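You operate a simulated robot arm through the tools that you are given. There is no shell and no other tool.

Carry out the task below with a simulated robot arm. There is one attempt and no reset: what you move stays moved.

JOB
Wipe the dust off the grey rail, then oil that patch.
Fine: purple cloth for the dust, yellow cloth with oil from the tin; put the two cloths back. A coat counts when it lies all over at full strength: go over it till it gets no stronger. What is to be rubbed or washed off counts as gone when no trace of it is left.

It is judged by the outcome, as a careful person would: the job done as asked, and still so three seconds after it is handed in. It fails if anything else is knocked over, pushed out of place, dropped, spilled or broken. Flat cloth is picked up by pressing the open fingertips on it (5 to 10 N) and closing them slowly along it; thin cloth reads only 2 to 8 mm in the jaws.

ROBOT AND FRAMES
A 6-joint arm with a two-finger gripper, fixed in place. Base frame: the origin is on the floor under the middle of its stand, x ahead of it, y to its left, z up; the work surface is at about z = 860. Units: mm, degrees, N and s.
With the tool pointing down near the work surface it reaches from about 440 to 840 mm from the base axis. Its first joint turns from -166.0 to 166.0 degrees. Payload 1.66 kg.
Tool frame: the origin (TCP) lies between the finger pads and is the grasp point; the fingertips stand 16 mm ahead of it; z points along the fingers, y is the line along which they close. The gripper opens to 111 mm; its body begins 104 mm behind the TCP.
Orientation is that of the tool frame in the base frame, as a unit quaternion [x, y, z, w]. With the fingers straight down and closing along the base's y, the tool's x points along the base's -x, its y along +y and its z along -z.

CONTROLS
- The arm moves only by the tool apply_moves. Its arguments are lists of equal length, an entry for each row: "linear": the shift along the tool's x, y, z in units of 400 mm (1.0 is 400 mm), a list of three; "angular": the turn, a rotation vector about the tool's x, y, z in units of 90 degrees (1.0 is 90 degrees), a list of three. In form: {"linear": [[dx, dy, dz], ...], "angular": [[rx, ry, rz], ...]}. A call has 1 to 20 rows; each row is the pose to reach, as a shift and turn from the pose commanded when the call began, along the tool's axes at that moment. "gripper" is the gripper command, from -1 (fully open) to 1 (shut), values between in proportion, set as the call begins (left out, the last holds). A call with a number of a shift or a turn outside -1 to 1 is refused whole. Rows are played at 5 a second. More than 50 mm and 8.6 degrees between two rows, or a gripper value outside its range, and nothing of the call is played. Where a pose cannot be reached the arm comes as near as it can. A force on the tool above 40 N (or 10 N above the force at the start of the call, whichever is more), or a blocked arm, ends the call early, and 0.2 s more pass. Each finger travels about 169.8 mm/s and halts on what it meets, pressing with about 30 N; the grip force reading is that of the motor and also rises with nothing between the fingers. The clock runs only during rows and for 0.2 s after the last one: add rows that repeat a pose to give the fingers time. It gives the time, the measured TCP pose, the force on the tool (base axes), the opening and the grip force at its end, in the units of the frame above (readings bear some noise), with the torque about the TCP (base axes, N m) and any sound that the robot's microphone picked up, and new pictures: "views" is both (left out), scene, wrist or none.
- Cameras (640 x 400 px; columns grow to the right, rows downward): "scene" is fixed at [217.5, -651.6, 1619.1]; the picture's right is [0.87, -0.49, 0.00], its down [-0.43, -0.76, -0.48] and it looks along [0.24, 0.42, -0.88] (base axes); focal length 334 px, centre (320, 200). "wrist" rides on the gripper at [70, 14, -143] in the tool frame; the picture's right is [-0.19, 0.98, 0.00], its down [-0.87, -0.17, -0.47] and it looks along [-0.46, -0.09, 0.88] (tool axes); focal length 230 px, centre (320, 200). There is no depth. A picture from a camera that has moved, and an enlarged one, comes with that camera's place and axes in the base frame and with its lens. The place of the scene camera against the robot may be out by one fixed shift of up to 12 mm in any direction.
- lift_body(by): moves the trunk up (or, below 0, down) by that many mm; the arm rides with it, the base frame stays. It gives what a move gives, with no picture.
- inspect(camera, box): a new picture of the part [left, top, right, bottom] of that camera's present view, enlarged. It takes no simulated time.
- sign_off(): hands the job in; it is judged then, once.

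Nothing tells you positions but the pictures and the camera data. Unless the task says otherwise, let go and move clear before handing in.

The tools are called after "Request:" as a command line: name --argument value ..., lists and objects as JSON in quotes. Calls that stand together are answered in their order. apply_moves: Moves the arm, as the interface text tells. Its arguments: {"type":"object","properties":{"linear":{"type":"array"},"angular":{"type":"array"},"gripper":{"type":"number"},"views":{"type":"string","enum":["both","scene","wrist","none"]}},"required":["linear","angular"]} The other tools are called the same way: lift_body (by) moves the trunk up or down; inspect (camera, box) takes an enlarged picture of a part of a camera's view; sign_off () hands the job in.

At the start:

```text
t: 0.0
ee_pos: [294.9, -324.4, 1170.2]
ee_rot: [0.0, 1.0, 0.0, 0.001]
ft_force: [-0.2, 0.2, 0.8]
torque: [0.05, 0.02, -0.04]
grip_width: 110.8
finger_force: 0.0
trunk travel left (down, up): [-200.0, 390.0]
```

scene: 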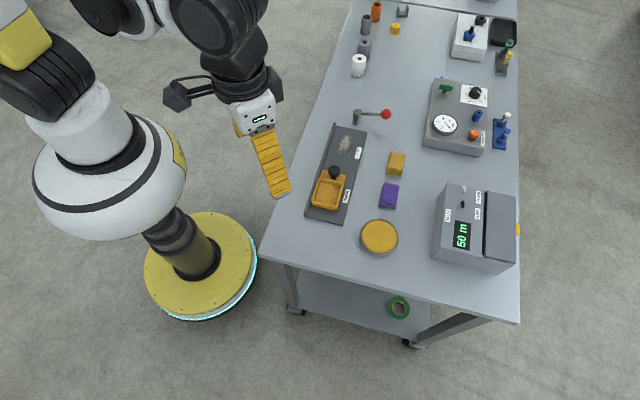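
wrist: 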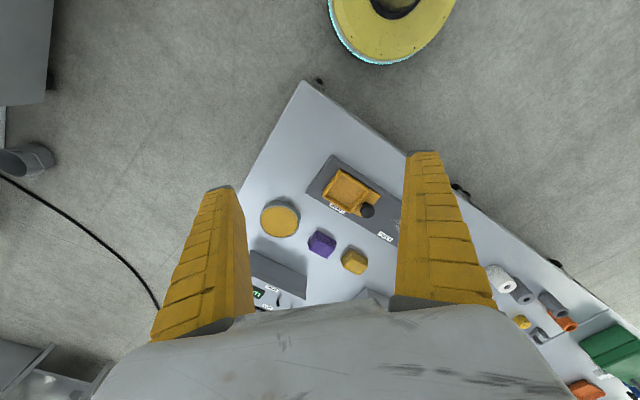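

I see a bench with a grey rail (plate) carrying an orange slide with a black knob and a dusty patch, a purple and a yellow cloth block beside it, and a round yellow tin near the front. I'll look closer before moving.

Request:
inspect --camera "scene" --box '[280, 110, 440, 270]'

Request:
inspect --camera "scene" --box '[300, 110, 380, 160]'

Request:
inspect --camera "scene" --box '[350, 140, 430, 270]'

Request:
inspect --camera "wrist" --box '[240, 140, 420, 300]'

```text
2.50 times, centred on (360, 190) of scene
camera zoom: at [217.5, -651.6, 1619.1], right [0.87, -0.49, 0.0], down [-0.43, -0.76, -0.48], along [0.24, 0.42, -0.88], focal length 836 px, centre (220, 225)
```

zoom: 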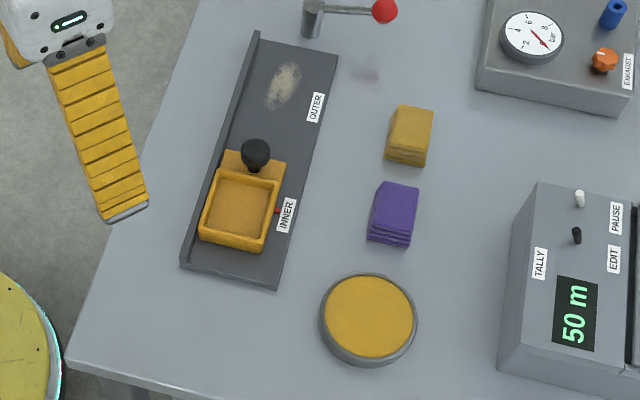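

```text
8.00 times, centred on (340, 135) of scene
camera zoom: at [217.5, -651.6, 1619.1], right [0.87, -0.49, 0.0], down [-0.43, -0.76, -0.48], along [0.24, 0.42, -0.88], focal length 2676 px, centre (160, 720)
```

zoom: 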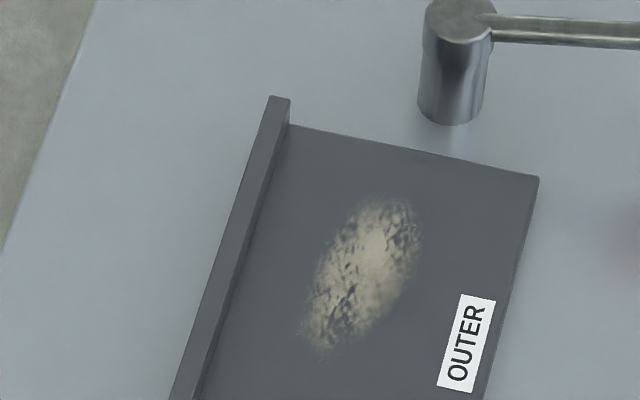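

```text
3.08 times, centred on (390, 205) of scene
camera zoom: at [217.5, -651.6, 1619.1], right [0.87, -0.49, 0.0], down [-0.43, -0.76, -0.48], along [0.24, 0.42, -0.88], focal length 1029 px, centre (105, 185)
```

zoom: 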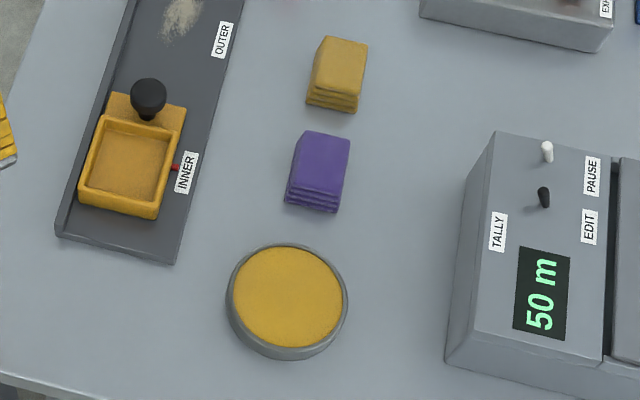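

```text
2.50 times, centred on (330, 220) of wrist
camera zoom: at [227.5, -312.5, 1312.3], right [0.19, 0.98, 0.0], down [0.87, -0.17, 0.47], along [0.46, -0.09, -0.88], focal length 575 px, centre (295, 150)
```

zoom: 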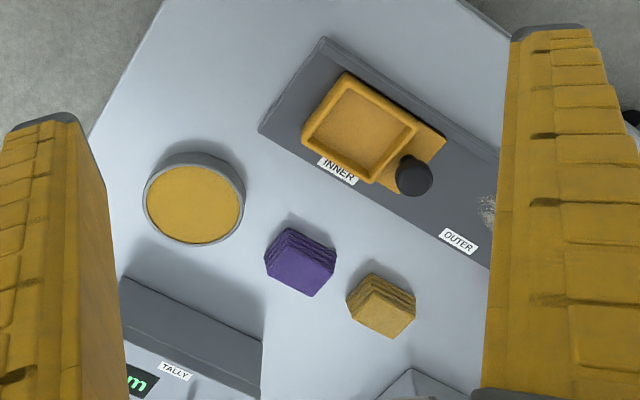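

The purple cloth pad is at about (580,-373), the yellow one at about (640,-304), the tin near (493,-454), and the dusty patch near (570,-175) at the OUTER end of the rail. I'll move above the cloths for a closer wrist view.

Request:
apply_moves --linear '[[-0.076, -0.004, 0.0275], [-0.152, -0.008, 0.055], [-0.228, -0.012, 0.0825], [-0.304, -0.016, 0.11], [-0.38, -0.02, 0.1375], [-0.456, -0.024, 0.165], [-0.532, -0.028, 0.1925], [-0.608, -0.032, 0.22], [-0.684, -0.036, 0.2475], [-0.7625, -0.04, 0.275], [-0.7625, -0.04, 0.275]]' --angular '[[0, 0, 0], [0, 0, 0], [0, 0, 0], [0, 0, 0], [0, 0, 0], [0, 0, 0], [0, 0, 0], [0, 0, 0], [0, 0, 0], [0, 0, 0], [0, 0, 0]]' --gripper -1 --views "both"

```text
t: 2.4
ee_pos: [600.7, -339.5, 1060.0]
ee_rot: [0.0, 1.0, 0.0, 0.0]
ft_force: [0.8, 0.0, 0.2]
torque: [-0.04, -0.01, -0.01]
grip_width: 110.8
finger_force: 0.2
trunk travel left (down, up): [-200.0, 390.0]
camera wrist: at [533.5, -328.1, 1202.4], right [0.19, 0.98, 0.0], down [0.87, -0.17, 0.47], along [0.46, -0.09, -0.88], focal length 230 px, centre (320, 200)
```

scene: 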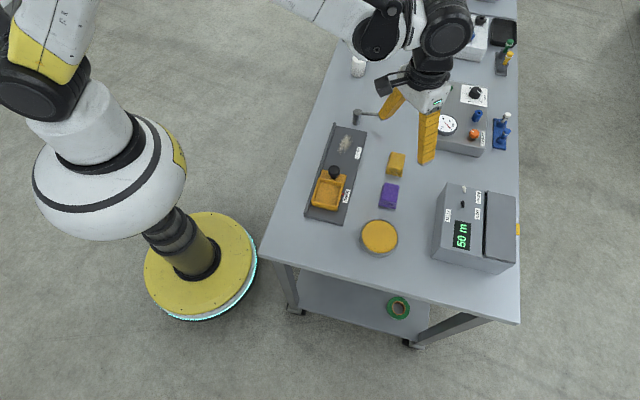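
wrist: 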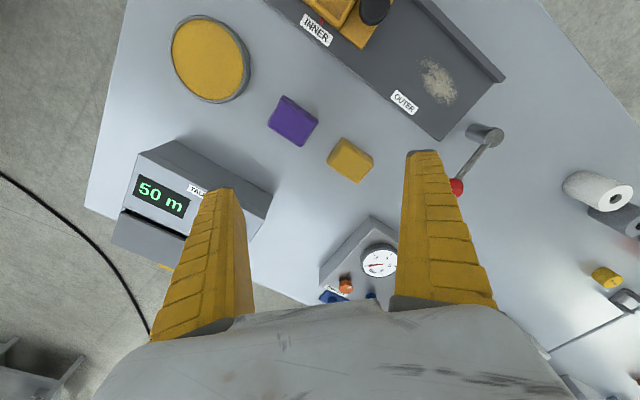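

Request:
inspect --camera "wrist" --box '[240, 60, 400, 200]'

Request:
inspect --camera "wrist" --box '[370, 0, 530, 160]'

Request:
inspect --camera "wrist" --box '[140, 0, 280, 120]'

```text
2.86 times, centred on (320, 130) of wrist
camera zoom: at [533.5, -328.1, 1202.4], right [0.19, 0.98, 0.0], down [0.87, -0.17, 0.47], along [0.46, -0.09, -0.88], focal length 657 px, centre (320, 400)
```

zoom: 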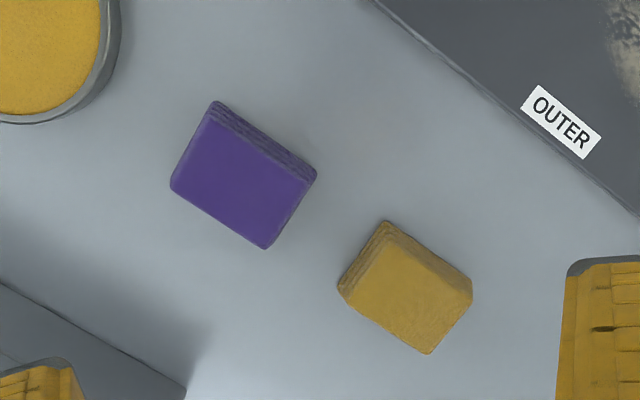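

```text
2.50 times, centred on (450, 80) of wrist
camera zoom: at [533.5, -328.1, 1202.4], right [0.19, 0.98, 0.0], down [0.87, -0.17, 0.47], along [0.46, -0.09, -0.88], focal length 575 px, centre (-5, 500)
```

zoom: 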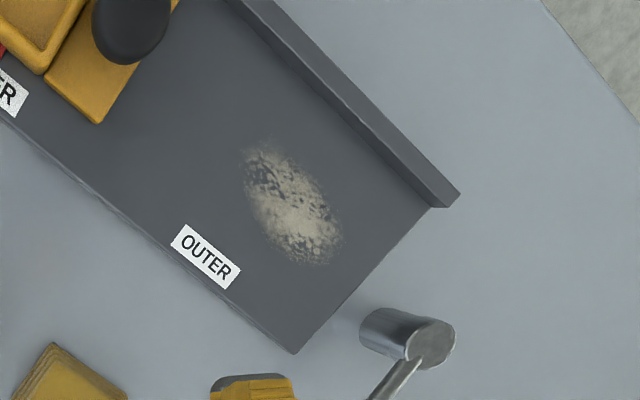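

```text
3.33 times, centred on (210, 60) of wrist
camera zoom: at [533.5, -328.1, 1202.4], right [0.19, 0.98, 0.0], down [0.87, -0.17, 0.47], along [0.46, -0.09, -0.88], focal length 767 px, centre (687, 667)
```

zoom: 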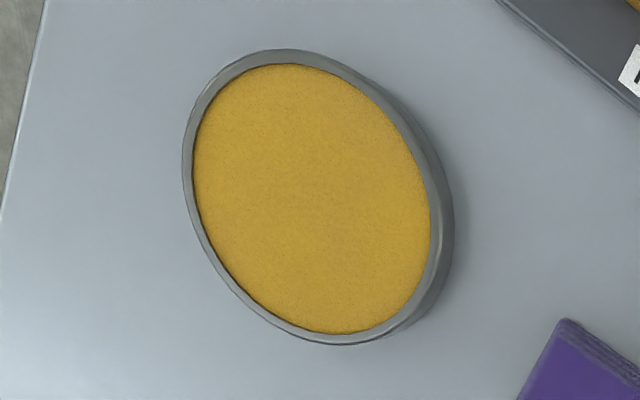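

The cloths are folded pads (about 53 x 37 mm) with their long side at about 45°, parallel to the rail. I'll turn the gripper 45° so that it closes over the short side of the purple pad and go down to about 100 mm above it.

Request:
apply_moves --linear '[[0.0056, -0.0116, 0.025], [0.0112, -0.0231, 0.05], [0.0169, -0.0347, 0.075], [0.0225, -0.0463, 0.1], [0.0281, -0.0578, 0.125], [0.0337, -0.0694, 0.15], [0.0394, -0.0809, 0.175], [0.045, -0.0925, 0.2], [0.045, -0.0925, 0.2]]' --angular '[[0, 0, -0.0625], [0, 0, -0.125], [0, 0, -0.1875], [0, 0, -0.25], [0, 0, -0.3125], [0, 0, -0.375], [0, 0, -0.4375], [0, 0, -0.5], [0, 0, -0.5]]' --views "both"

```text
t: 4.4
ee_pos: [581.0, -380.2, 978.9]
ee_rot: [-0.382, 0.924, 0.0, 0.0]
ft_force: [0.0, 0.2, -0.3]
torque: [-0.01, -0.03, -0.01]
grip_width: 110.7
finger_force: 0.0
trunk travel left (down, up): [-200.0, 390.0]
camera wrist: at [524.4, -419.4, 1121.1], right [-0.56, 0.83, 0.0], down [0.73, 0.49, 0.47], along [0.39, 0.26, -0.88], focal length 230 px, centre (320, 200)
```

scene: 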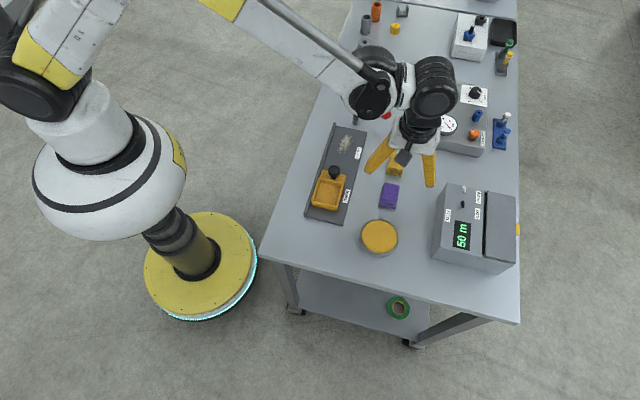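
wrist: 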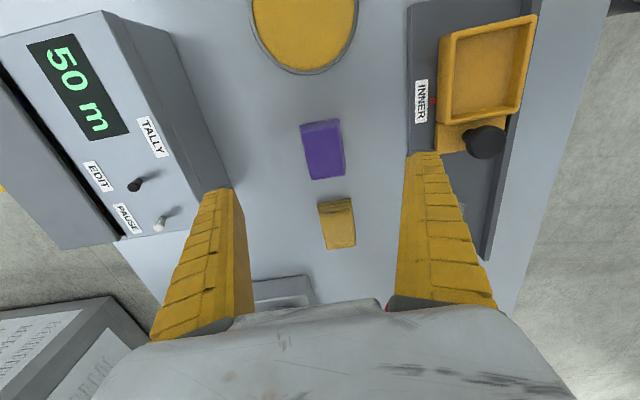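

Request:
inspect --camera "wrist" --box '[270, 100, 370, 260]'

Request:
inspect --camera "scene" --box '[340, 120, 460, 270]'

```text
2.50 times, centred on (320, 180) of wrist
camera zoom: at [524.4, -419.4, 1121.1], right [-0.56, 0.83, 0.0], down [0.73, 0.49, 0.47], along [0.39, 0.26, -0.88], focal length 575 px, centre (320, 250)
```

zoom: 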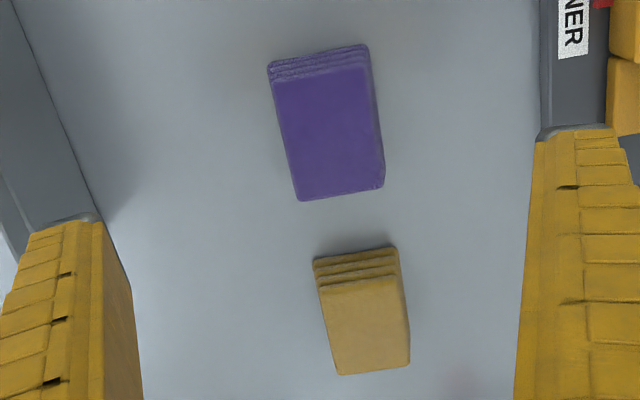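

```text
2.67 times, centred on (400, 195) of scene
camera zoom: at [217.5, -651.6, 1619.1], right [0.87, -0.49, 0.0], down [-0.43, -0.76, -0.48], along [0.24, 0.42, -0.88], focal length 892 px, centre (107, 213)
```

zoom: 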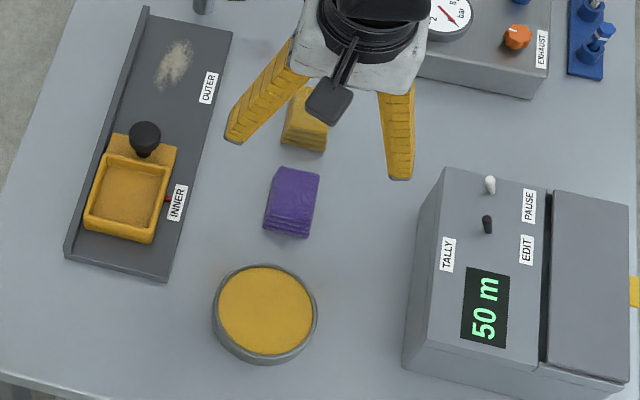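

The purple pad's centre is at about (581,-376), its top at about z 886, with clear room for the fingers beside the display box. I'll set the fingers to about 75 mm and go down to just above the pad.

Request:
apply_moves --linear '[[0, 0.002, 0.04], [-0.0009, 0.0041, 0.08], [-0.0009, 0.0041, 0.125], [-0.0009, 0.0041, 0.125], [-0.0009, 0.0041, 0.125], [-0.0009, 0.0041, 0.125]]' --angular '[[0, 0, 0], [0, 0, 0], [0, 0, 0], [0, 0, 0], [0, 0, 0], [0, 0, 0]]' --gripper -0.35 --views "both"

```text
t: 5.8
ee_pos: [581.7, -377.7, 929.8]
ee_rot: [-0.382, 0.924, 0.001, 0.0]
ft_force: [-0.4, 0.3, 0.3]
torque: [-0.02, 0.03, 0.01]
grip_width: 76.2
finger_force: 1.1
trunk travel left (down, up): [-200.0, 390.0]
camera wrist: at [524.7, -418.5, 1071.9], right [-0.56, 0.83, 0.0], down [0.73, 0.49, 0.47], along [0.39, 0.26, -0.88], focal length 230 px, centre (320, 200)
```

scene: 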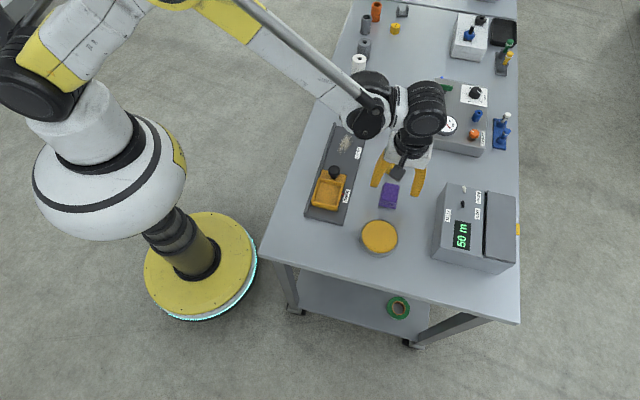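
wrist: 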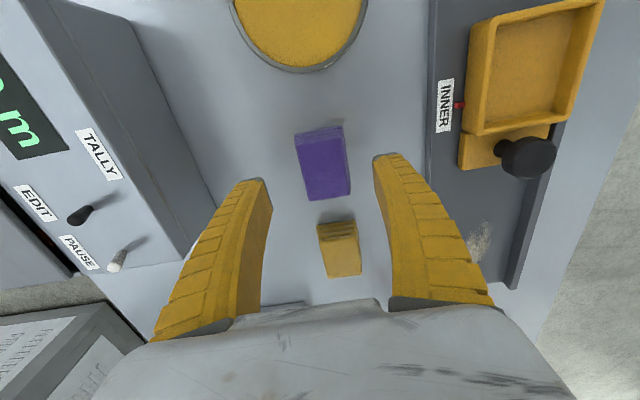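

The fingers straddle the purple pad evenly. I'll go down to tips about 8 mm above the table.

Request:
apply_moves --linear '[[0, 0.0037, 0.03], [0, 0.0037, 0.06], [0, 0.0037, 0.09], [0, 0.0037, 0.1155], [0, 0.0037, 0.1155], [0, 0.0037, 0.1155]]' --angular '[[0, 0, 0], [0, 0, 0], [0, 0, 0], [0, 0, 0], [0, 0, 0], [0, 0, 0]]' --gripper -0.35 --views "both"

Request:
inspect --camera "wrist" --box '[220, 60, 420, 260]'

```text
t: 7.2
ee_pos: [580.3, -375.5, 883.2]
ee_rot: [-0.383, 0.924, 0.0, 0.0]
ft_force: [-0.4, -0.7, 0.2]
torque: [0.04, -0.02, 0.01]
grip_width: 76.4
finger_force: 0.8
trunk travel left (down, up): [-200.0, 390.0]
camera wrist: at [522.8, -416.8, 1025.6], right [-0.56, 0.83, 0.0], down [0.73, 0.49, 0.47], along [0.39, 0.26, -0.88], focal length 230 px, centre (320, 200)
```

scene: 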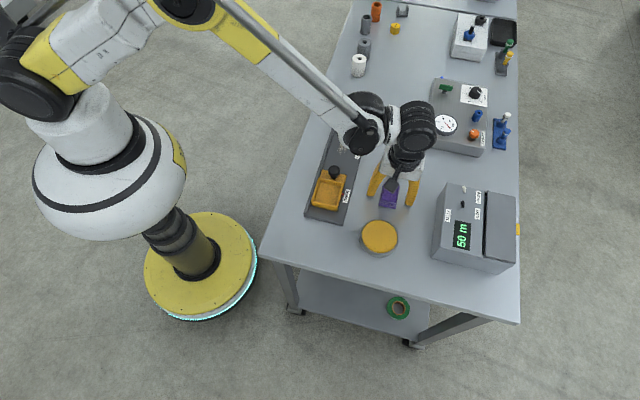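
wrist: 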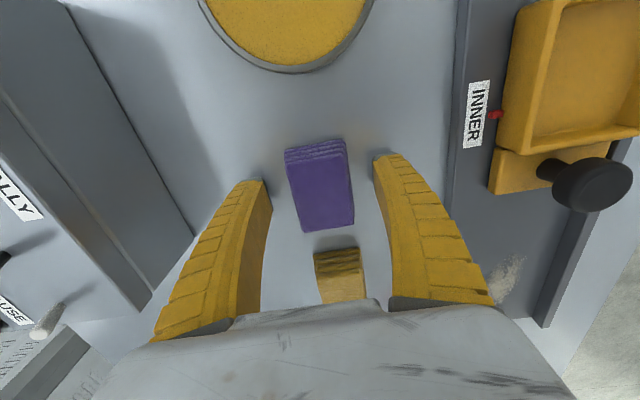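

```text
2.00 times, centred on (320, 160) of wrist
camera zoom: at [522.8, -416.8, 1025.6], right [-0.56, 0.83, 0.0], down [0.73, 0.49, 0.47], along [0.39, 0.26, -0.88], focal length 460 px, centre (320, 280)
```

zoom: 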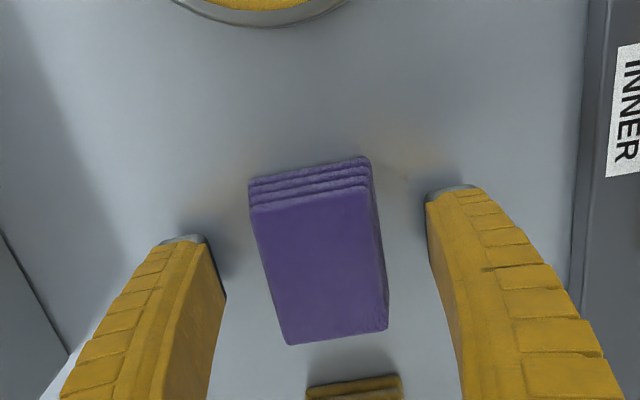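

The pad is centred between the fingers. I'll close in steps.

Request:
apply_moves --linear '[[0, 0, 0], [0, 0, 0]]' --angular '[[0, 0, 0], [0, 0, 0]]' --gripper 0.1 --views "none"

Request:
apply_moves --linear '[[0, 0, 0], [0, 0, 0]]' --angular '[[0, 0, 0], [0, 0, 0]]' --gripper 0.3 --views "none"

Request:
apply_moves --linear '[[0, 0, 0], [0, 0, 0]]' --angular '[[0, 0, 0], [0, 0, 0]]' --gripper 0.5 --views "wrist"

```text
t: 7.8
ee_pos: [579.9, -375.8, 882.9]
ee_rot: [-0.382, 0.924, 0.0, 0.0]
ft_force: [-0.1, -0.7, 0.5]
torque: [0.03, 0.0, 0.0]
grip_width: 52.2
finger_force: 1.4
trunk travel left (down, up): [-200.0, 390.0]
```

```text
t: 8.4
ee_pos: [581.1, -376.1, 883.5]
ee_rot: [-0.382, 0.924, 0.0, 0.0]
ft_force: [0.8, -2.1, 9.5]
torque: [-0.04, -0.06, -0.02]
grip_width: 41.0
finger_force: 29.6
trunk travel left (down, up): [-200.0, 390.0]
```

```text
t: 9.0
ee_pos: [579.6, -376.5, 882.1]
ee_rot: [-0.383, 0.924, 0.0, 0.0]
ft_force: [1.5, -1.1, 10.2]
torque: [0.0, -0.02, -0.01]
grip_width: 41.3
finger_force: 29.5
trunk travel left (down, up): [-200.0, 390.0]
camera wrist: at [522.5, -416.6, 1026.0], right [-0.56, 0.83, 0.0], down [0.73, 0.49, 0.47], along [0.39, 0.26, -0.88], focal length 230 px, centre (320, 200)
```

wrist: 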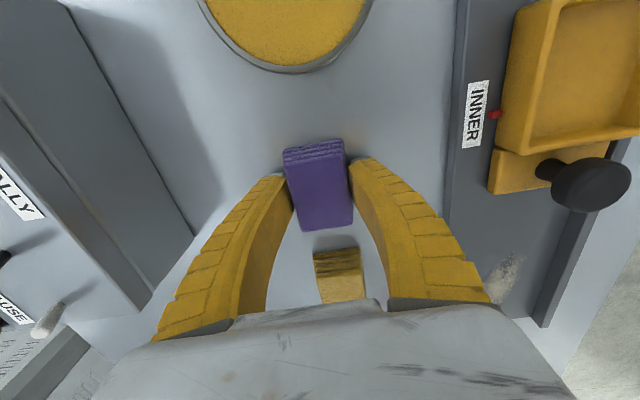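

The pad is held at 41 mm with about 30 N. I'll lift it straight up 100 mm and check it.

Request:
apply_moves --linear '[[0, 0, -0.02], [0, 0, -0.06], [0, 0, -0.11], [0, 0, -0.16], [0, 0, -0.21], [0, 0, -0.25], [0, 0, -0.25]]' --angular '[[0, 0, 0], [0, 0, 0], [0, 0, 0], [0, 0, 0], [0, 0, 0], [0, 0, 0], [0, 0, 0]]' --gripper 0.5 --views "both"

Request:
inspect --camera "wrist" --box '[240, 80, 400, 280]'

Request:
inspect --camera "scene" --box '[340, 120, 460, 270]'

```text
t: 10.6
ee_pos: [581.6, -375.1, 984.5]
ee_rot: [-0.383, 0.924, 0.0, 0.001]
ft_force: [0.4, 0.5, 0.1]
torque: [-0.01, -0.02, 0.0]
grip_width: 39.9
finger_force: 29.8
trunk travel left (down, up): [-200.0, 390.0]
camera wrist: at [524.0, -416.1, 1126.5], right [-0.56, 0.83, 0.0], down [0.73, 0.49, 0.47], along [0.39, 0.26, -0.88], focal length 230 px, centre (320, 200)
```

scene: 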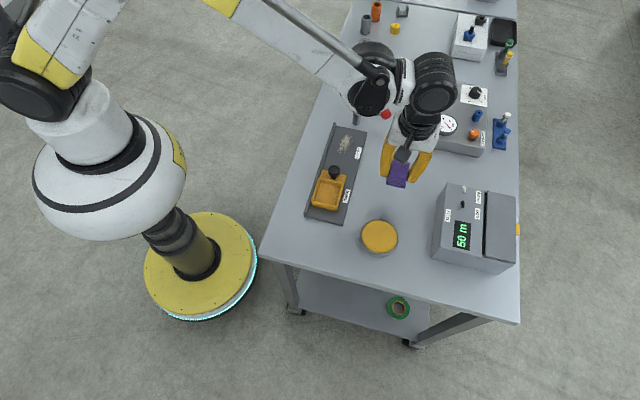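
wrist: 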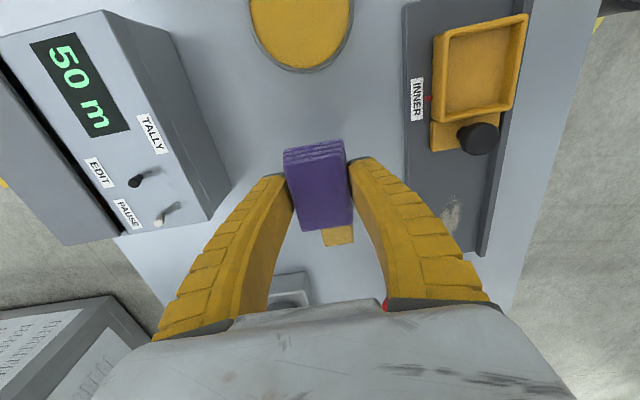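

```text
2.00 times, centred on (320, 180) of wrist
camera zoom: at [524.0, -416.1, 1126.5], right [-0.56, 0.83, 0.0], down [0.73, 0.49, 0.47], along [0.39, 0.26, -0.88], focal length 460 px, centre (320, 240)
```

zoom: 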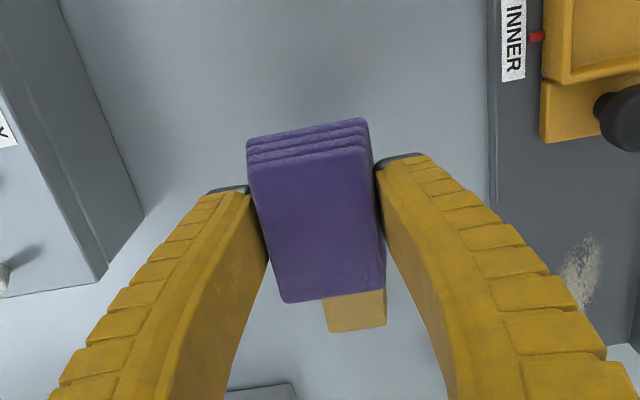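

```text
2.67 times, centred on (400, 195) of scene
camera zoom: at [217.5, -651.6, 1619.1], right [0.87, -0.49, 0.0], down [-0.43, -0.76, -0.48], along [0.24, 0.42, -0.88], focal length 892 px, centre (107, 213)
```

zoom: 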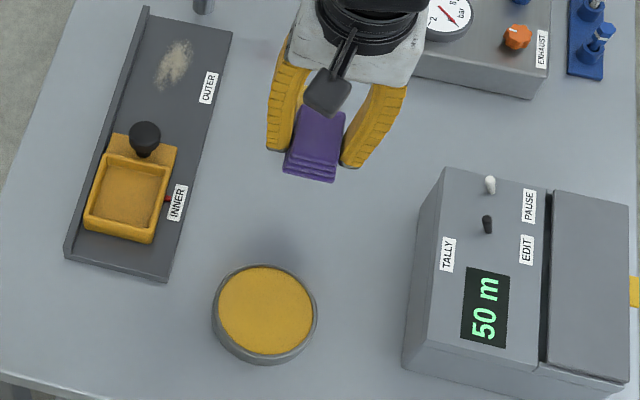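

The purple pad is held firmly. I'll carry it above the dust patch at about (569,-180), turning 90° so that the fingers lie along the rail and stay clear of its fence.

Request:
apply_moves --linear '[[-0.027, 0.0302, 0], [-0.0542, 0.0604, 0], [-0.0813, 0.0906, 0], [-0.1083, 0.1208, 0], [-0.1354, 0.151, 0], [-0.1625, 0.1813, 0], [-0.1896, 0.2115, 0], [-0.2167, 0.2417, 0], [-0.2438, 0.2719, 0], [-0.2708, 0.3021, 0], [-0.2979, 0.3323, 0], [-0.325, 0.3625, 0], [-0.325, 0.3625, 0], [-0.325, 0.3625, 0]]' --angular '[[0, 0, 0.0833], [0, 0, 0.1667], [0, 0, 0.25], [0, 0, 0.3333], [0, 0, 0.4167], [0, 0, 0.5], [0, 0, 0.5833], [0, 0, 0.6667], [0, 0, 0.75], [0, 0, 0.8333], [0, 0, 0.9167], [0, 0, 1.0], [0, 0, 1.0], [0, 0, 1.0]]' --gripper 0.5 --views "both"

Request:
inspect --camera "wrist" --box '[220, 60, 420, 280]'

Request:
inspect --camera "scene" --box '[300, 90, 420, 220]'

```text
t: 13.6
ee_pos: [568.7, -182.8, 983.8]
ee_rot: [0.383, 0.924, 0.0, 0.0]
ft_force: [0.1, 0.4, -0.1]
torque: [-0.02, -0.02, 0.01]
grip_width: 39.7
finger_force: 30.1
trunk travel left (down, up): [-200.0, 390.0]
camera wrist: at [531.9, -125.6, 1126.3], right [0.83, 0.56, 0.0], down [0.49, -0.73, 0.47], along [0.26, -0.39, -0.88], focal length 230 px, centre (320, 200)
```

scene: 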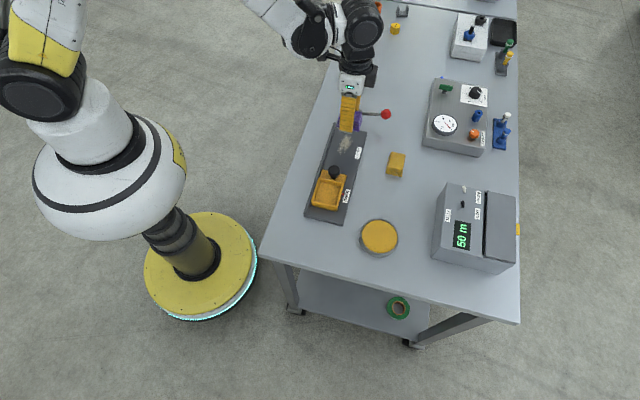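
wrist: 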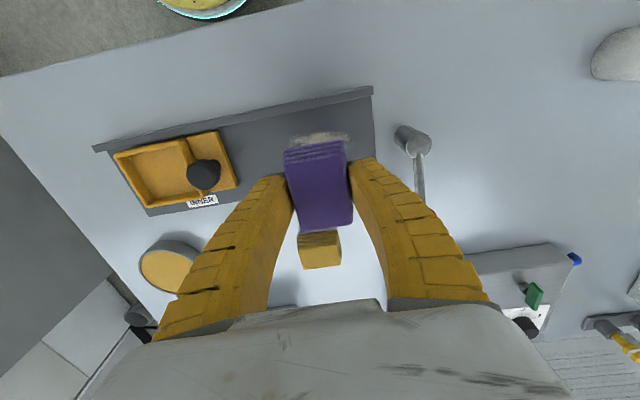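

```text
1.82 times, centred on (320, 170) of wrist
camera zoom: at [531.9, -125.6, 1126.3], right [0.83, 0.56, 0.0], down [0.49, -0.73, 0.47], along [0.26, -0.39, -0.88], focal length 418 px, centre (320, 254)
```

zoom: 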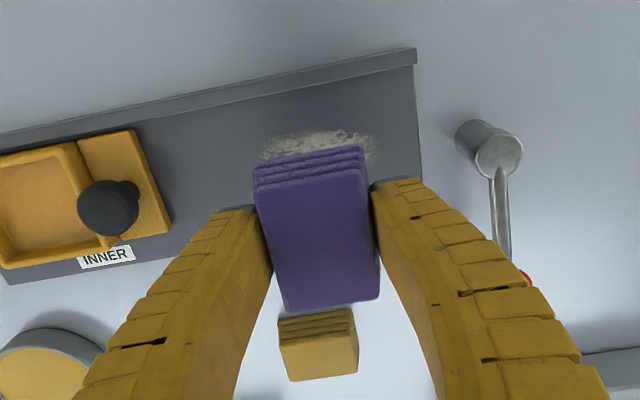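

```text
3.08 times, centred on (360, 155) of scene
camera zoom: at [217.5, -651.6, 1619.1], right [0.87, -0.49, 0.0], down [-0.43, -0.76, -0.48], along [0.24, 0.42, -0.88], focal length 1029 px, centre (197, 338)
```

zoom: 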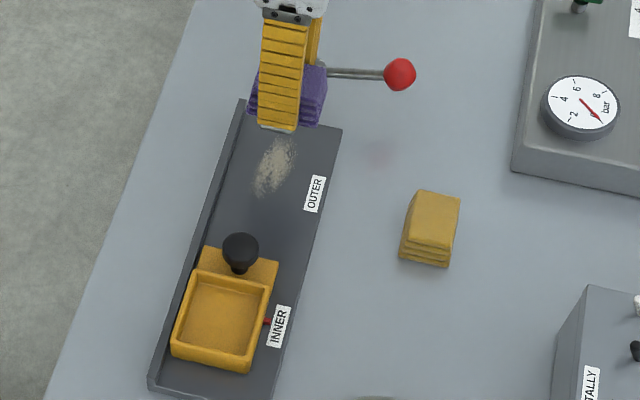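

The pad sits above the patch, with clear room to the slide and the fence. I'll go down to a little above the rail and then find the surface by force in small steps.

Request:
apply_moves --linear '[[0, 0, 0.04], [0, 0, 0.08], [0, 0, 0.12], [0, 0, 0.16], [0, 0, 0.19], [0, 0, 0.19], [0, 0, 0.19]]' --angular '[[0, 0, 0], [0, 0, 0], [0, 0, 0], [0, 0, 0], [0, 0, 0], [0, 0, 0], [0, 0, 0]]' --views "both"

Request:
inspect --camera "scene" --box '[300, 100, 400, 200]'

Request:
inspect --camera "wrist" --box '[220, 60, 420, 280]'

```text
t: 15.2
ee_pos: [569.8, -181.8, 907.6]
ee_rot: [0.383, 0.924, 0.001, 0.0]
ft_force: [0.8, 0.4, -0.3]
torque: [-0.01, 0.0, 0.0]
grip_width: 39.9
finger_force: 30.1
trunk travel left (down, up): [-200.0, 390.0]
camera wrist: at [532.5, -123.7, 1050.0], right [0.83, 0.56, 0.0], down [0.49, -0.73, 0.47], along [0.26, -0.39, -0.88], focal length 230 px, centre (320, 200)
```

scene: 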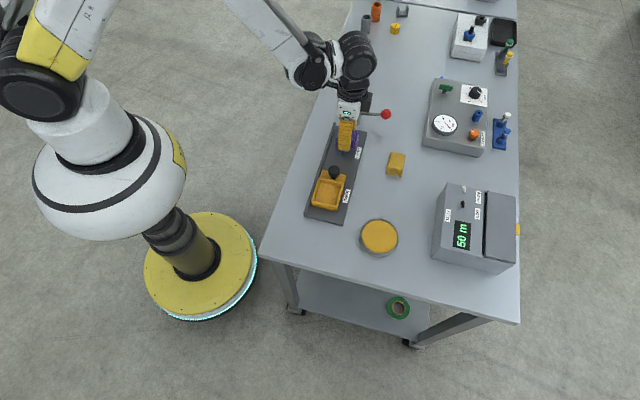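
wrist: 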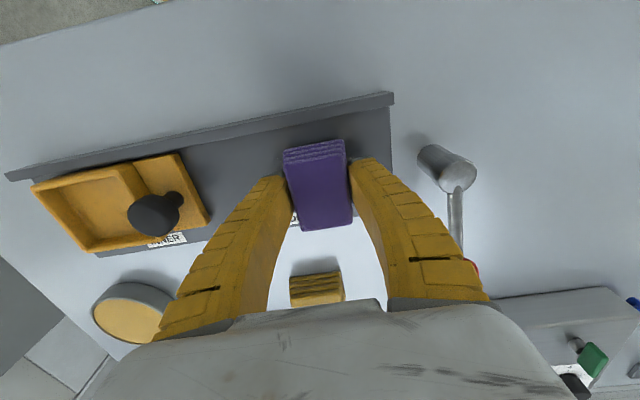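

```text
4.00 times, centred on (350, 150) of scene
camera zoom: at [217.5, -651.6, 1619.1], right [0.87, -0.49, 0.0], down [-0.43, -0.76, -0.48], along [0.24, 0.42, -0.88], focal length 1338 px, centre (200, 400)
```

zoom: 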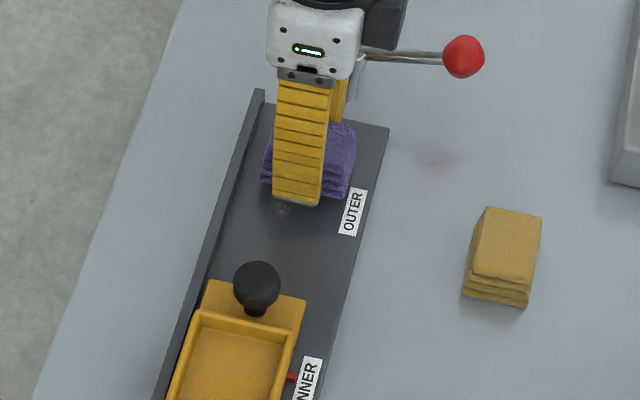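

```text
1.82 times, centred on (320, 170) of wrist
camera zoom: at [532.5, -123.7, 1050.0], right [0.83, 0.56, 0.0], down [0.49, -0.73, 0.47], along [0.26, -0.39, -0.88], focal length 418 px, centre (320, 254)
```

zoom: 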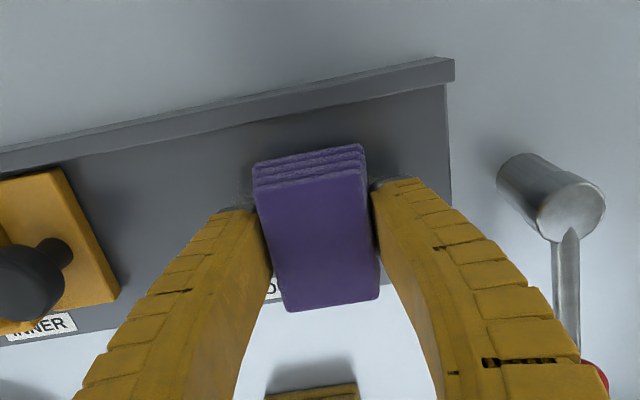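

Request:
apply_moves --linear '[[0, 0, 0.015], [0, 0, 0.03], [0, 0, 0.03]]' --angular '[[0, 0, 0], [0, 0, 0], [0, 0, 0]]' --views "none"

Request:
apply_moves --linear '[[0, 0, 0.005], [0, 0, 0.005]]' --angular '[[0, 0, 0], [0, 0, 0]]' --views "none"

```text
t: 16.0
ee_pos: [569.1, -181.9, 896.8]
ee_rot: [0.383, 0.924, -0.001, 0.001]
ft_force: [3.1, -1.0, 7.3]
torque: [-0.02, -0.03, 0.01]
grip_width: 40.2
finger_force: 30.3
trunk travel left (down, up): [-200.0, 390.0]
```

```text
t: 16.6
ee_pos: [570.7, -180.4, 893.3]
ee_rot: [0.383, 0.924, 0.0, 0.0]
ft_force: [7.9, -0.2, 19.6]
torque: [0.01, -0.09, 0.01]
grip_width: 44.3
finger_force: 30.3
trunk travel left (down, up): [-200.0, 390.0]
```

Contact came at TCP z of about 897; at 894 the force is about 20 N, a bit much. I'll ease up slightly and stroke along the rail.

Request:
apply_moves --linear '[[0, 0, -0.003], [0, 0.0225, -0.003], [0, 0.045, -0.003], [0, 0.07, -0.003], [0, 0.045, -0.003], [0, 0.0225, -0.003], [0, 0, -0.003], [0, -0.0225, -0.003], [0, -0.045, -0.003], [0, -0.07, -0.003], [0, -0.045, -0.003], [0, -0.0225, -0.003], [0, 0, -0.003]]' --angular '[[0, 0, 0], [0, 0, 0], [0, 0, 0], [0, 0, 0], [0, 0, 0], [0, 0, 0], [0, 0, 0], [0, 0, 0], [0, 0, 0], [0, 0, 0], [0, 0, 0], [0, 0, 0], [0, 0, 0]]' --views "both"

Request:
inspect --camera "scene" --box '[300, 100, 400, 200]'

Request:
inspect --camera "wrist" --box '[220, 60, 420, 280]'

```text
t: 19.4
ee_pos: [567.1, -181.4, 896.2]
ee_rot: [0.383, 0.924, 0.0, 0.0]
ft_force: [-4.7, -3.6, 12.8]
torque: [-0.08, 0.09, 0.01]
grip_width: 41.4
finger_force: 30.1
trunk travel left (down, up): [-200.0, 390.0]
camera wrist: at [530.3, -123.9, 1037.6], right [0.83, 0.56, 0.0], down [0.49, -0.73, 0.47], along [0.26, -0.39, -0.88], focal length 230 px, centre (320, 200)
```

scene: 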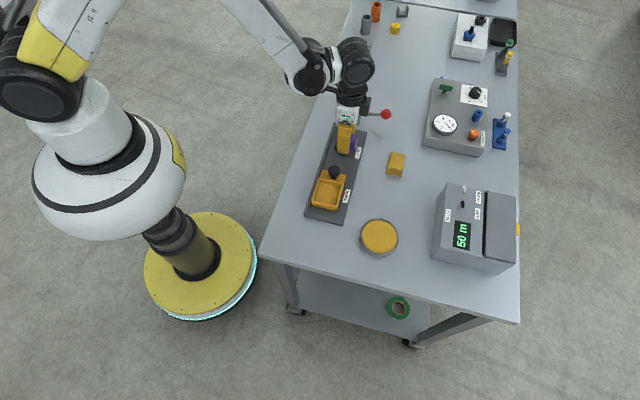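
wrist: 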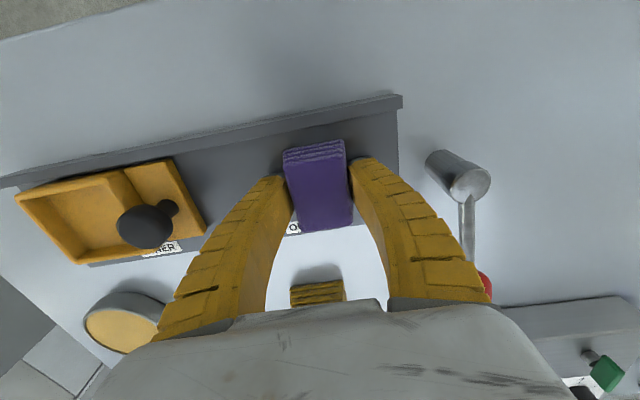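

```text
4.00 times, centred on (350, 150) of scene
camera zoom: at [217.5, -651.6, 1619.1], right [0.87, -0.49, 0.0], down [-0.43, -0.76, -0.48], along [0.24, 0.42, -0.88], focal length 1338 px, centre (200, 400)
```

zoom: 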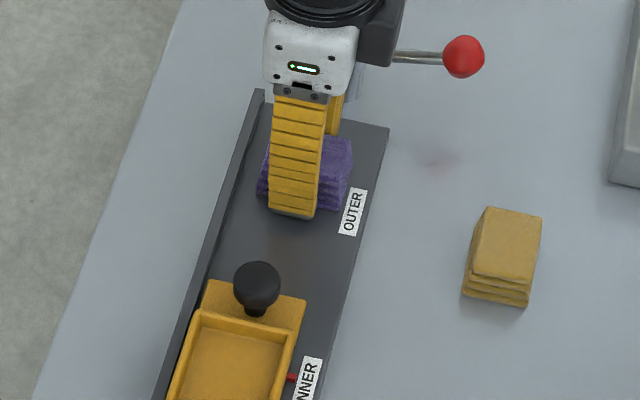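

```text
1.82 times, centred on (320, 170) of wrist
camera zoom: at [530.3, -123.9, 1037.6], right [0.83, 0.56, 0.0], down [0.49, -0.73, 0.47], along [0.26, -0.39, -0.88], focal length 418 px, centre (320, 254)
```

zoom: 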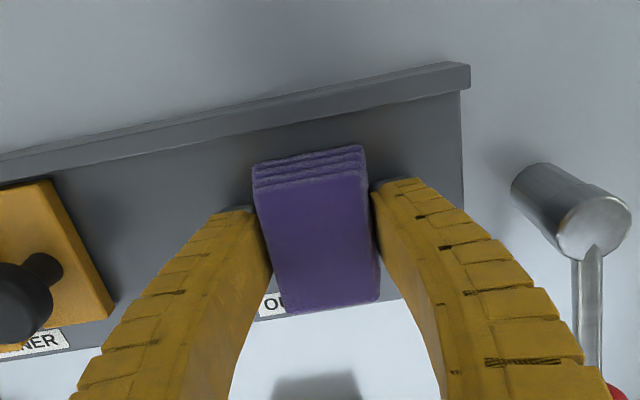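

The surface force is about 13 N and steady. I'll add strokes shifted ±5 mm across the patch.

Request:
apply_moves --linear '[[0.0125, 0, 0], [0.0125, 0.035, 0], [0.0125, 0.07, 0], [0.0125, 0.035, 0], [0.0125, 0, 0], [0.0125, -0.035, 0], [0.0125, -0.07, 0], [0, -0.07, 0], [0, -0.035, 0], [0, 0, 0], [0, 0.035, 0], [0, 0.07, 0], [-0.0125, 0.07, 0], [-0.0125, 0.035, 0], [-0.0125, 0, 0], [-0.0125, -0.035, 0], [-0.0125, -0.07, 0], [0, -0.035, 0], [0, 0, 0]]' --angular '[[0, 0, 0], [0, 0, 0], [0, 0, 0], [0, 0, 0], [0, 0, 0], [0, 0, 0], [0, 0, 0], [0, 0, 0], [0, 0, 0], [0, 0, 0], [0, 0, 0], [0, 0, 0], [0, 0, 0], [0, 0, 0], [0, 0, 0], [0, 0, 0], [0, 0, 0], [0, 0, 0], [0, 0, 0]]' --views "none"

Request:
apply_moves --linear '[[0, 0, -0.02], [0, 0, -0.07], [0, 0, -0.12], [0, 0, -0.17], [0, 0, -0.22], [0, 0, -0.25], [0, 0, -0.25]]' --angular '[[0, 0, 0], [0, 0, 0], [0, 0, 0], [0, 0, 0], [0, 0, 0], [0, 0, 0], [0, 0, 0]]' --views "both"

Request:
inspect --camera "scene" --box '[310, 110, 380, 180]'

Request:
inspect --camera "wrist" --box '[220, 60, 420, 280]'

```text
t: 23.4
ee_pos: [568.7, -180.3, 895.0]
ee_rot: [0.382, 0.924, 0.0, 0.0]
ft_force: [-1.3, -1.5, 2.8]
torque: [-0.07, 0.01, 0.0]
grip_width: 40.2
finger_force: 30.5
trunk travel left (down, up): [-200.0, 390.0]
```

```text
t: 25.0
ee_pos: [569.3, -180.9, 994.4]
ee_rot: [0.382, 0.924, -0.001, 0.0]
ft_force: [0.2, -0.5, -1.1]
torque: [0.0, -0.02, 0.02]
grip_width: 39.9
finger_force: 29.9
trunk travel left (down, up): [-200.0, 390.0]
camera wrist: at [532.1, -122.3, 1137.1], right [0.83, 0.56, 0.0], down [0.49, -0.73, 0.47], along [0.26, -0.39, -0.88], focal length 230 px, centre (320, 200)
```

scene: 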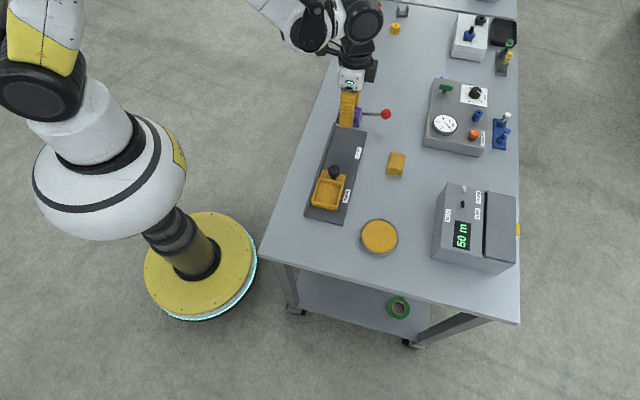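
wrist: 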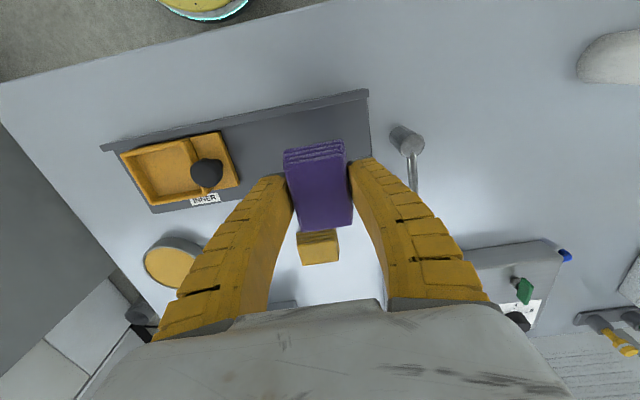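

```text
5.71 times, centred on (345, 145) of scene
camera zoom: at [217.5, -651.6, 1619.1], right [0.87, -0.49, 0.0], down [-0.43, -0.76, -0.48], along [0.24, 0.42, -0.88], focal length 1911 px, centre (177, 514)
```

zoom: 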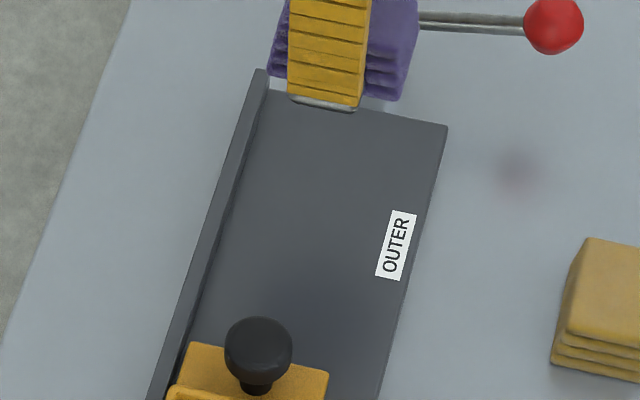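

```text
1.82 times, centred on (320, 170) of wrist
camera zoom: at [532.1, -122.3, 1137.1], right [0.83, 0.56, 0.0], down [0.49, -0.73, 0.47], along [0.26, -0.39, -0.88], focal length 418 px, centre (320, 254)
```

zoom: 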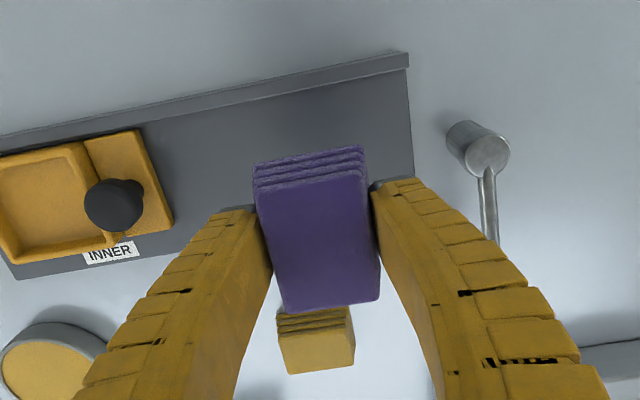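

The patch looks clean. I'll zoom in further to make sure no trace of dust is left.

Request:
inspect --camera "scene" --box '[328, 122, 368, 162]'

Request:
inspect --camera "scene" --box '[335, 125, 360, 145]'

Request:
inspect --camera "wrist" --box '[260, 90, 380, 150]'

```text
10.00 times, centred on (348, 142) of scene
camera zoom: at [217.5, -651.6, 1619.1], right [0.87, -0.49, 0.0], down [-0.43, -0.76, -0.48], along [0.24, 0.42, -0.88], focal length 3345 px, centre (40, 780)
```

zoom: 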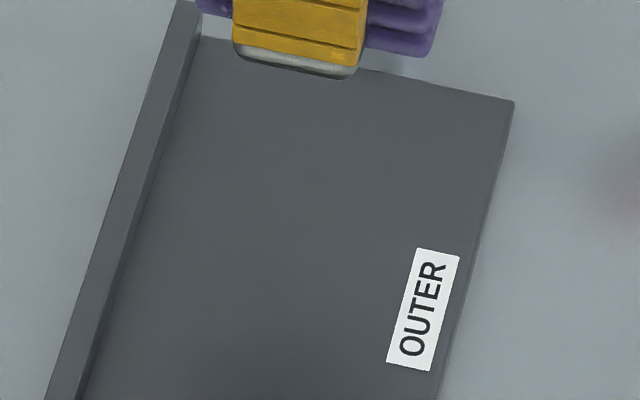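

```text
16.00 times, centred on (348, 135) of scene
camera zoom: at [217.5, -651.6, 1619.1], right [0.87, -0.49, 0.0], down [-0.43, -0.76, -0.48], along [0.24, 0.42, -0.88], focal length 5352 px, centre (-120, 1240)
```

zoom: 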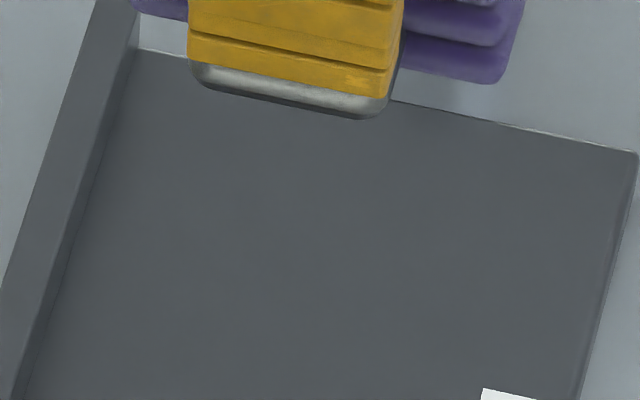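

```text
5.33 times, centred on (320, 120) of wrist
camera zoom: at [532.1, -122.3, 1137.1], right [0.83, 0.56, 0.0], down [0.49, -0.73, 0.47], along [0.26, -0.39, -0.88], focal length 1227 px, centre (320, 627)
```

zoom: 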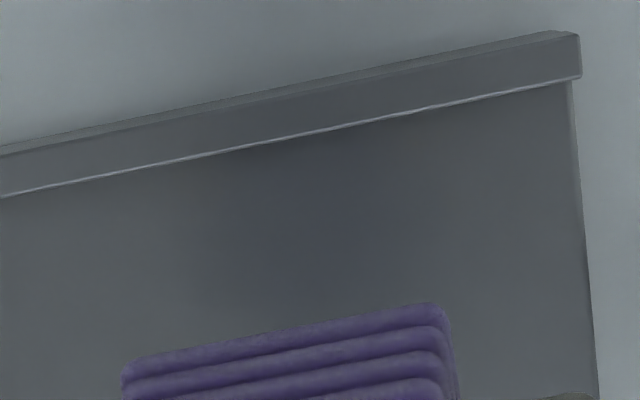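

No trace shows, but I'll make one more firm pass to be sure before changing cloths.

Request:
apply_moves --linear '[[0, 0, 0.06], [0, 0, 0.12], [0, 0, 0.18], [0, 0, 0.23], [0, 0, 0.252], [0.008, 0.035, 0.252], [0.008, 0.07, 0.252], [0.008, 0.035, 0.252], [0.008, 0, 0.252], [0.008, -0.035, 0.252], [0.008, -0.075, 0.252], [-0.008, -0.075, 0.252], [-0.008, -0.035, 0.252], [-0.008, 0, 0.252], [-0.008, 0.035, 0.252], [-0.008, 0.07, 0.252], [0, 0.035, 0.252], [0, 0, 0.252]]' --angular '[[0, 0, 0], [0, 0, 0], [0, 0, 0], [0, 0, 0], [0, 0, 0], [0, 0, 0], [0, 0, 0], [0, 0, 0], [0, 0, 0], [0, 0, 0], [0, 0, 0], [0, 0, 0], [0, 0, 0], [0, 0, 0], [0, 0, 0], [0, 0, 0], [0, 0, 0], [0, 0, 0]]' --views "none"

Request:
apply_moves --linear '[[0, 0, -0.02], [0, 0, -0.07], [0, 0, -0.12], [0, 0, -0.17], [0, 0, -0.22], [0, 0, -0.25], [0, 0, -0.25]]' --angular '[[0, 0, 0], [0, 0, 0], [0, 0, 0], [0, 0, 0], [0, 0, 0], [0, 0, 0], [0, 0, 0]]' --views "both"

Request:
inspect --camera "scene" --box '[328, 122, 368, 162]'

Request:
inspect --camera "wrist" --box '[240, 80, 400, 280]'

```text
t: 28.8
ee_pos: [570.7, -180.2, 895.2]
ee_rot: [0.382, 0.924, 0.0, 0.0]
ft_force: [1.9, 2.9, 9.4]
torque: [0.03, -0.01, 0.02]
grip_width: 40.5
finger_force: 30.1
trunk travel left (down, up): [-200.0, 390.0]
```

```text
t: 30.4
ee_pos: [570.5, -181.9, 993.5]
ee_rot: [0.382, 0.924, 0.0, 0.0]
ft_force: [1.2, 0.3, -0.1]
torque: [-0.02, 0.01, -0.02]
grip_width: 39.8
finger_force: 30.3
trunk travel left (down, up): [-200.0, 390.0]
camera wrist: at [532.6, -123.6, 1136.4], right [0.83, 0.56, 0.0], down [0.49, -0.73, 0.47], along [0.26, -0.39, -0.88], focal length 230 px, centre (320, 200)
```

scene: 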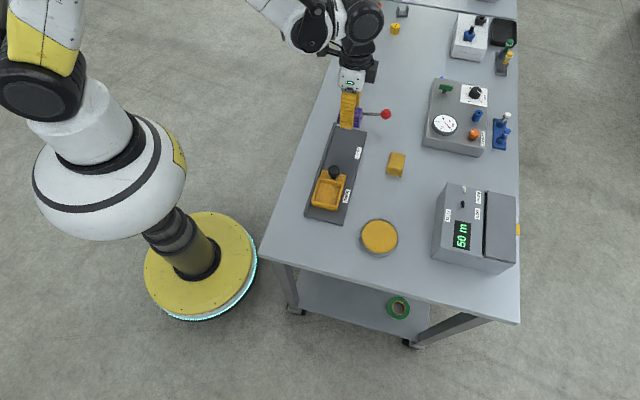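
wrist: 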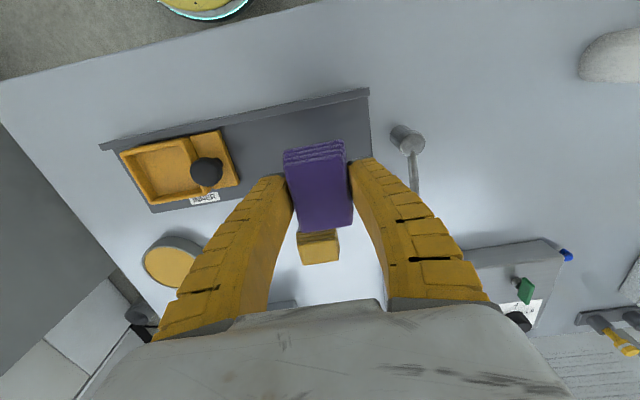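

```text
10.00 times, centred on (348, 142) of scene
camera zoom: at [217.5, -651.6, 1619.1], right [0.87, -0.49, 0.0], down [-0.43, -0.76, -0.48], along [0.24, 0.42, -0.88], focal length 3345 px, centre (40, 780)
```

zoom: 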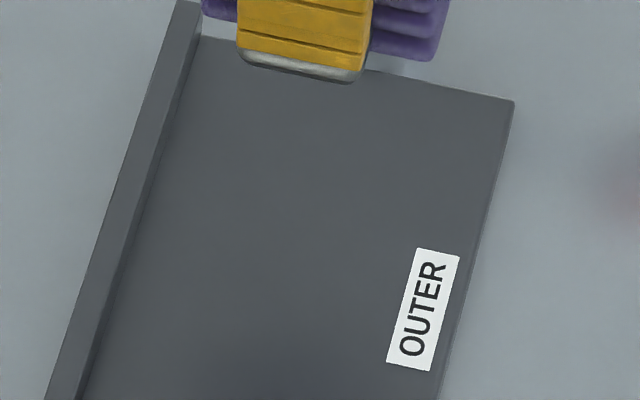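

```text
2.00 times, centred on (320, 180) of wrist
camera zoom: at [532.6, -123.6, 1136.4], right [0.83, 0.56, 0.0], down [0.49, -0.73, 0.47], along [0.26, -0.39, -0.88], focal length 460 px, centre (320, 240)
```

zoom: 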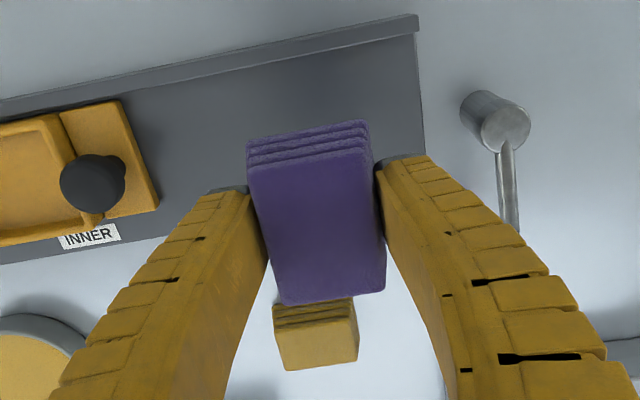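

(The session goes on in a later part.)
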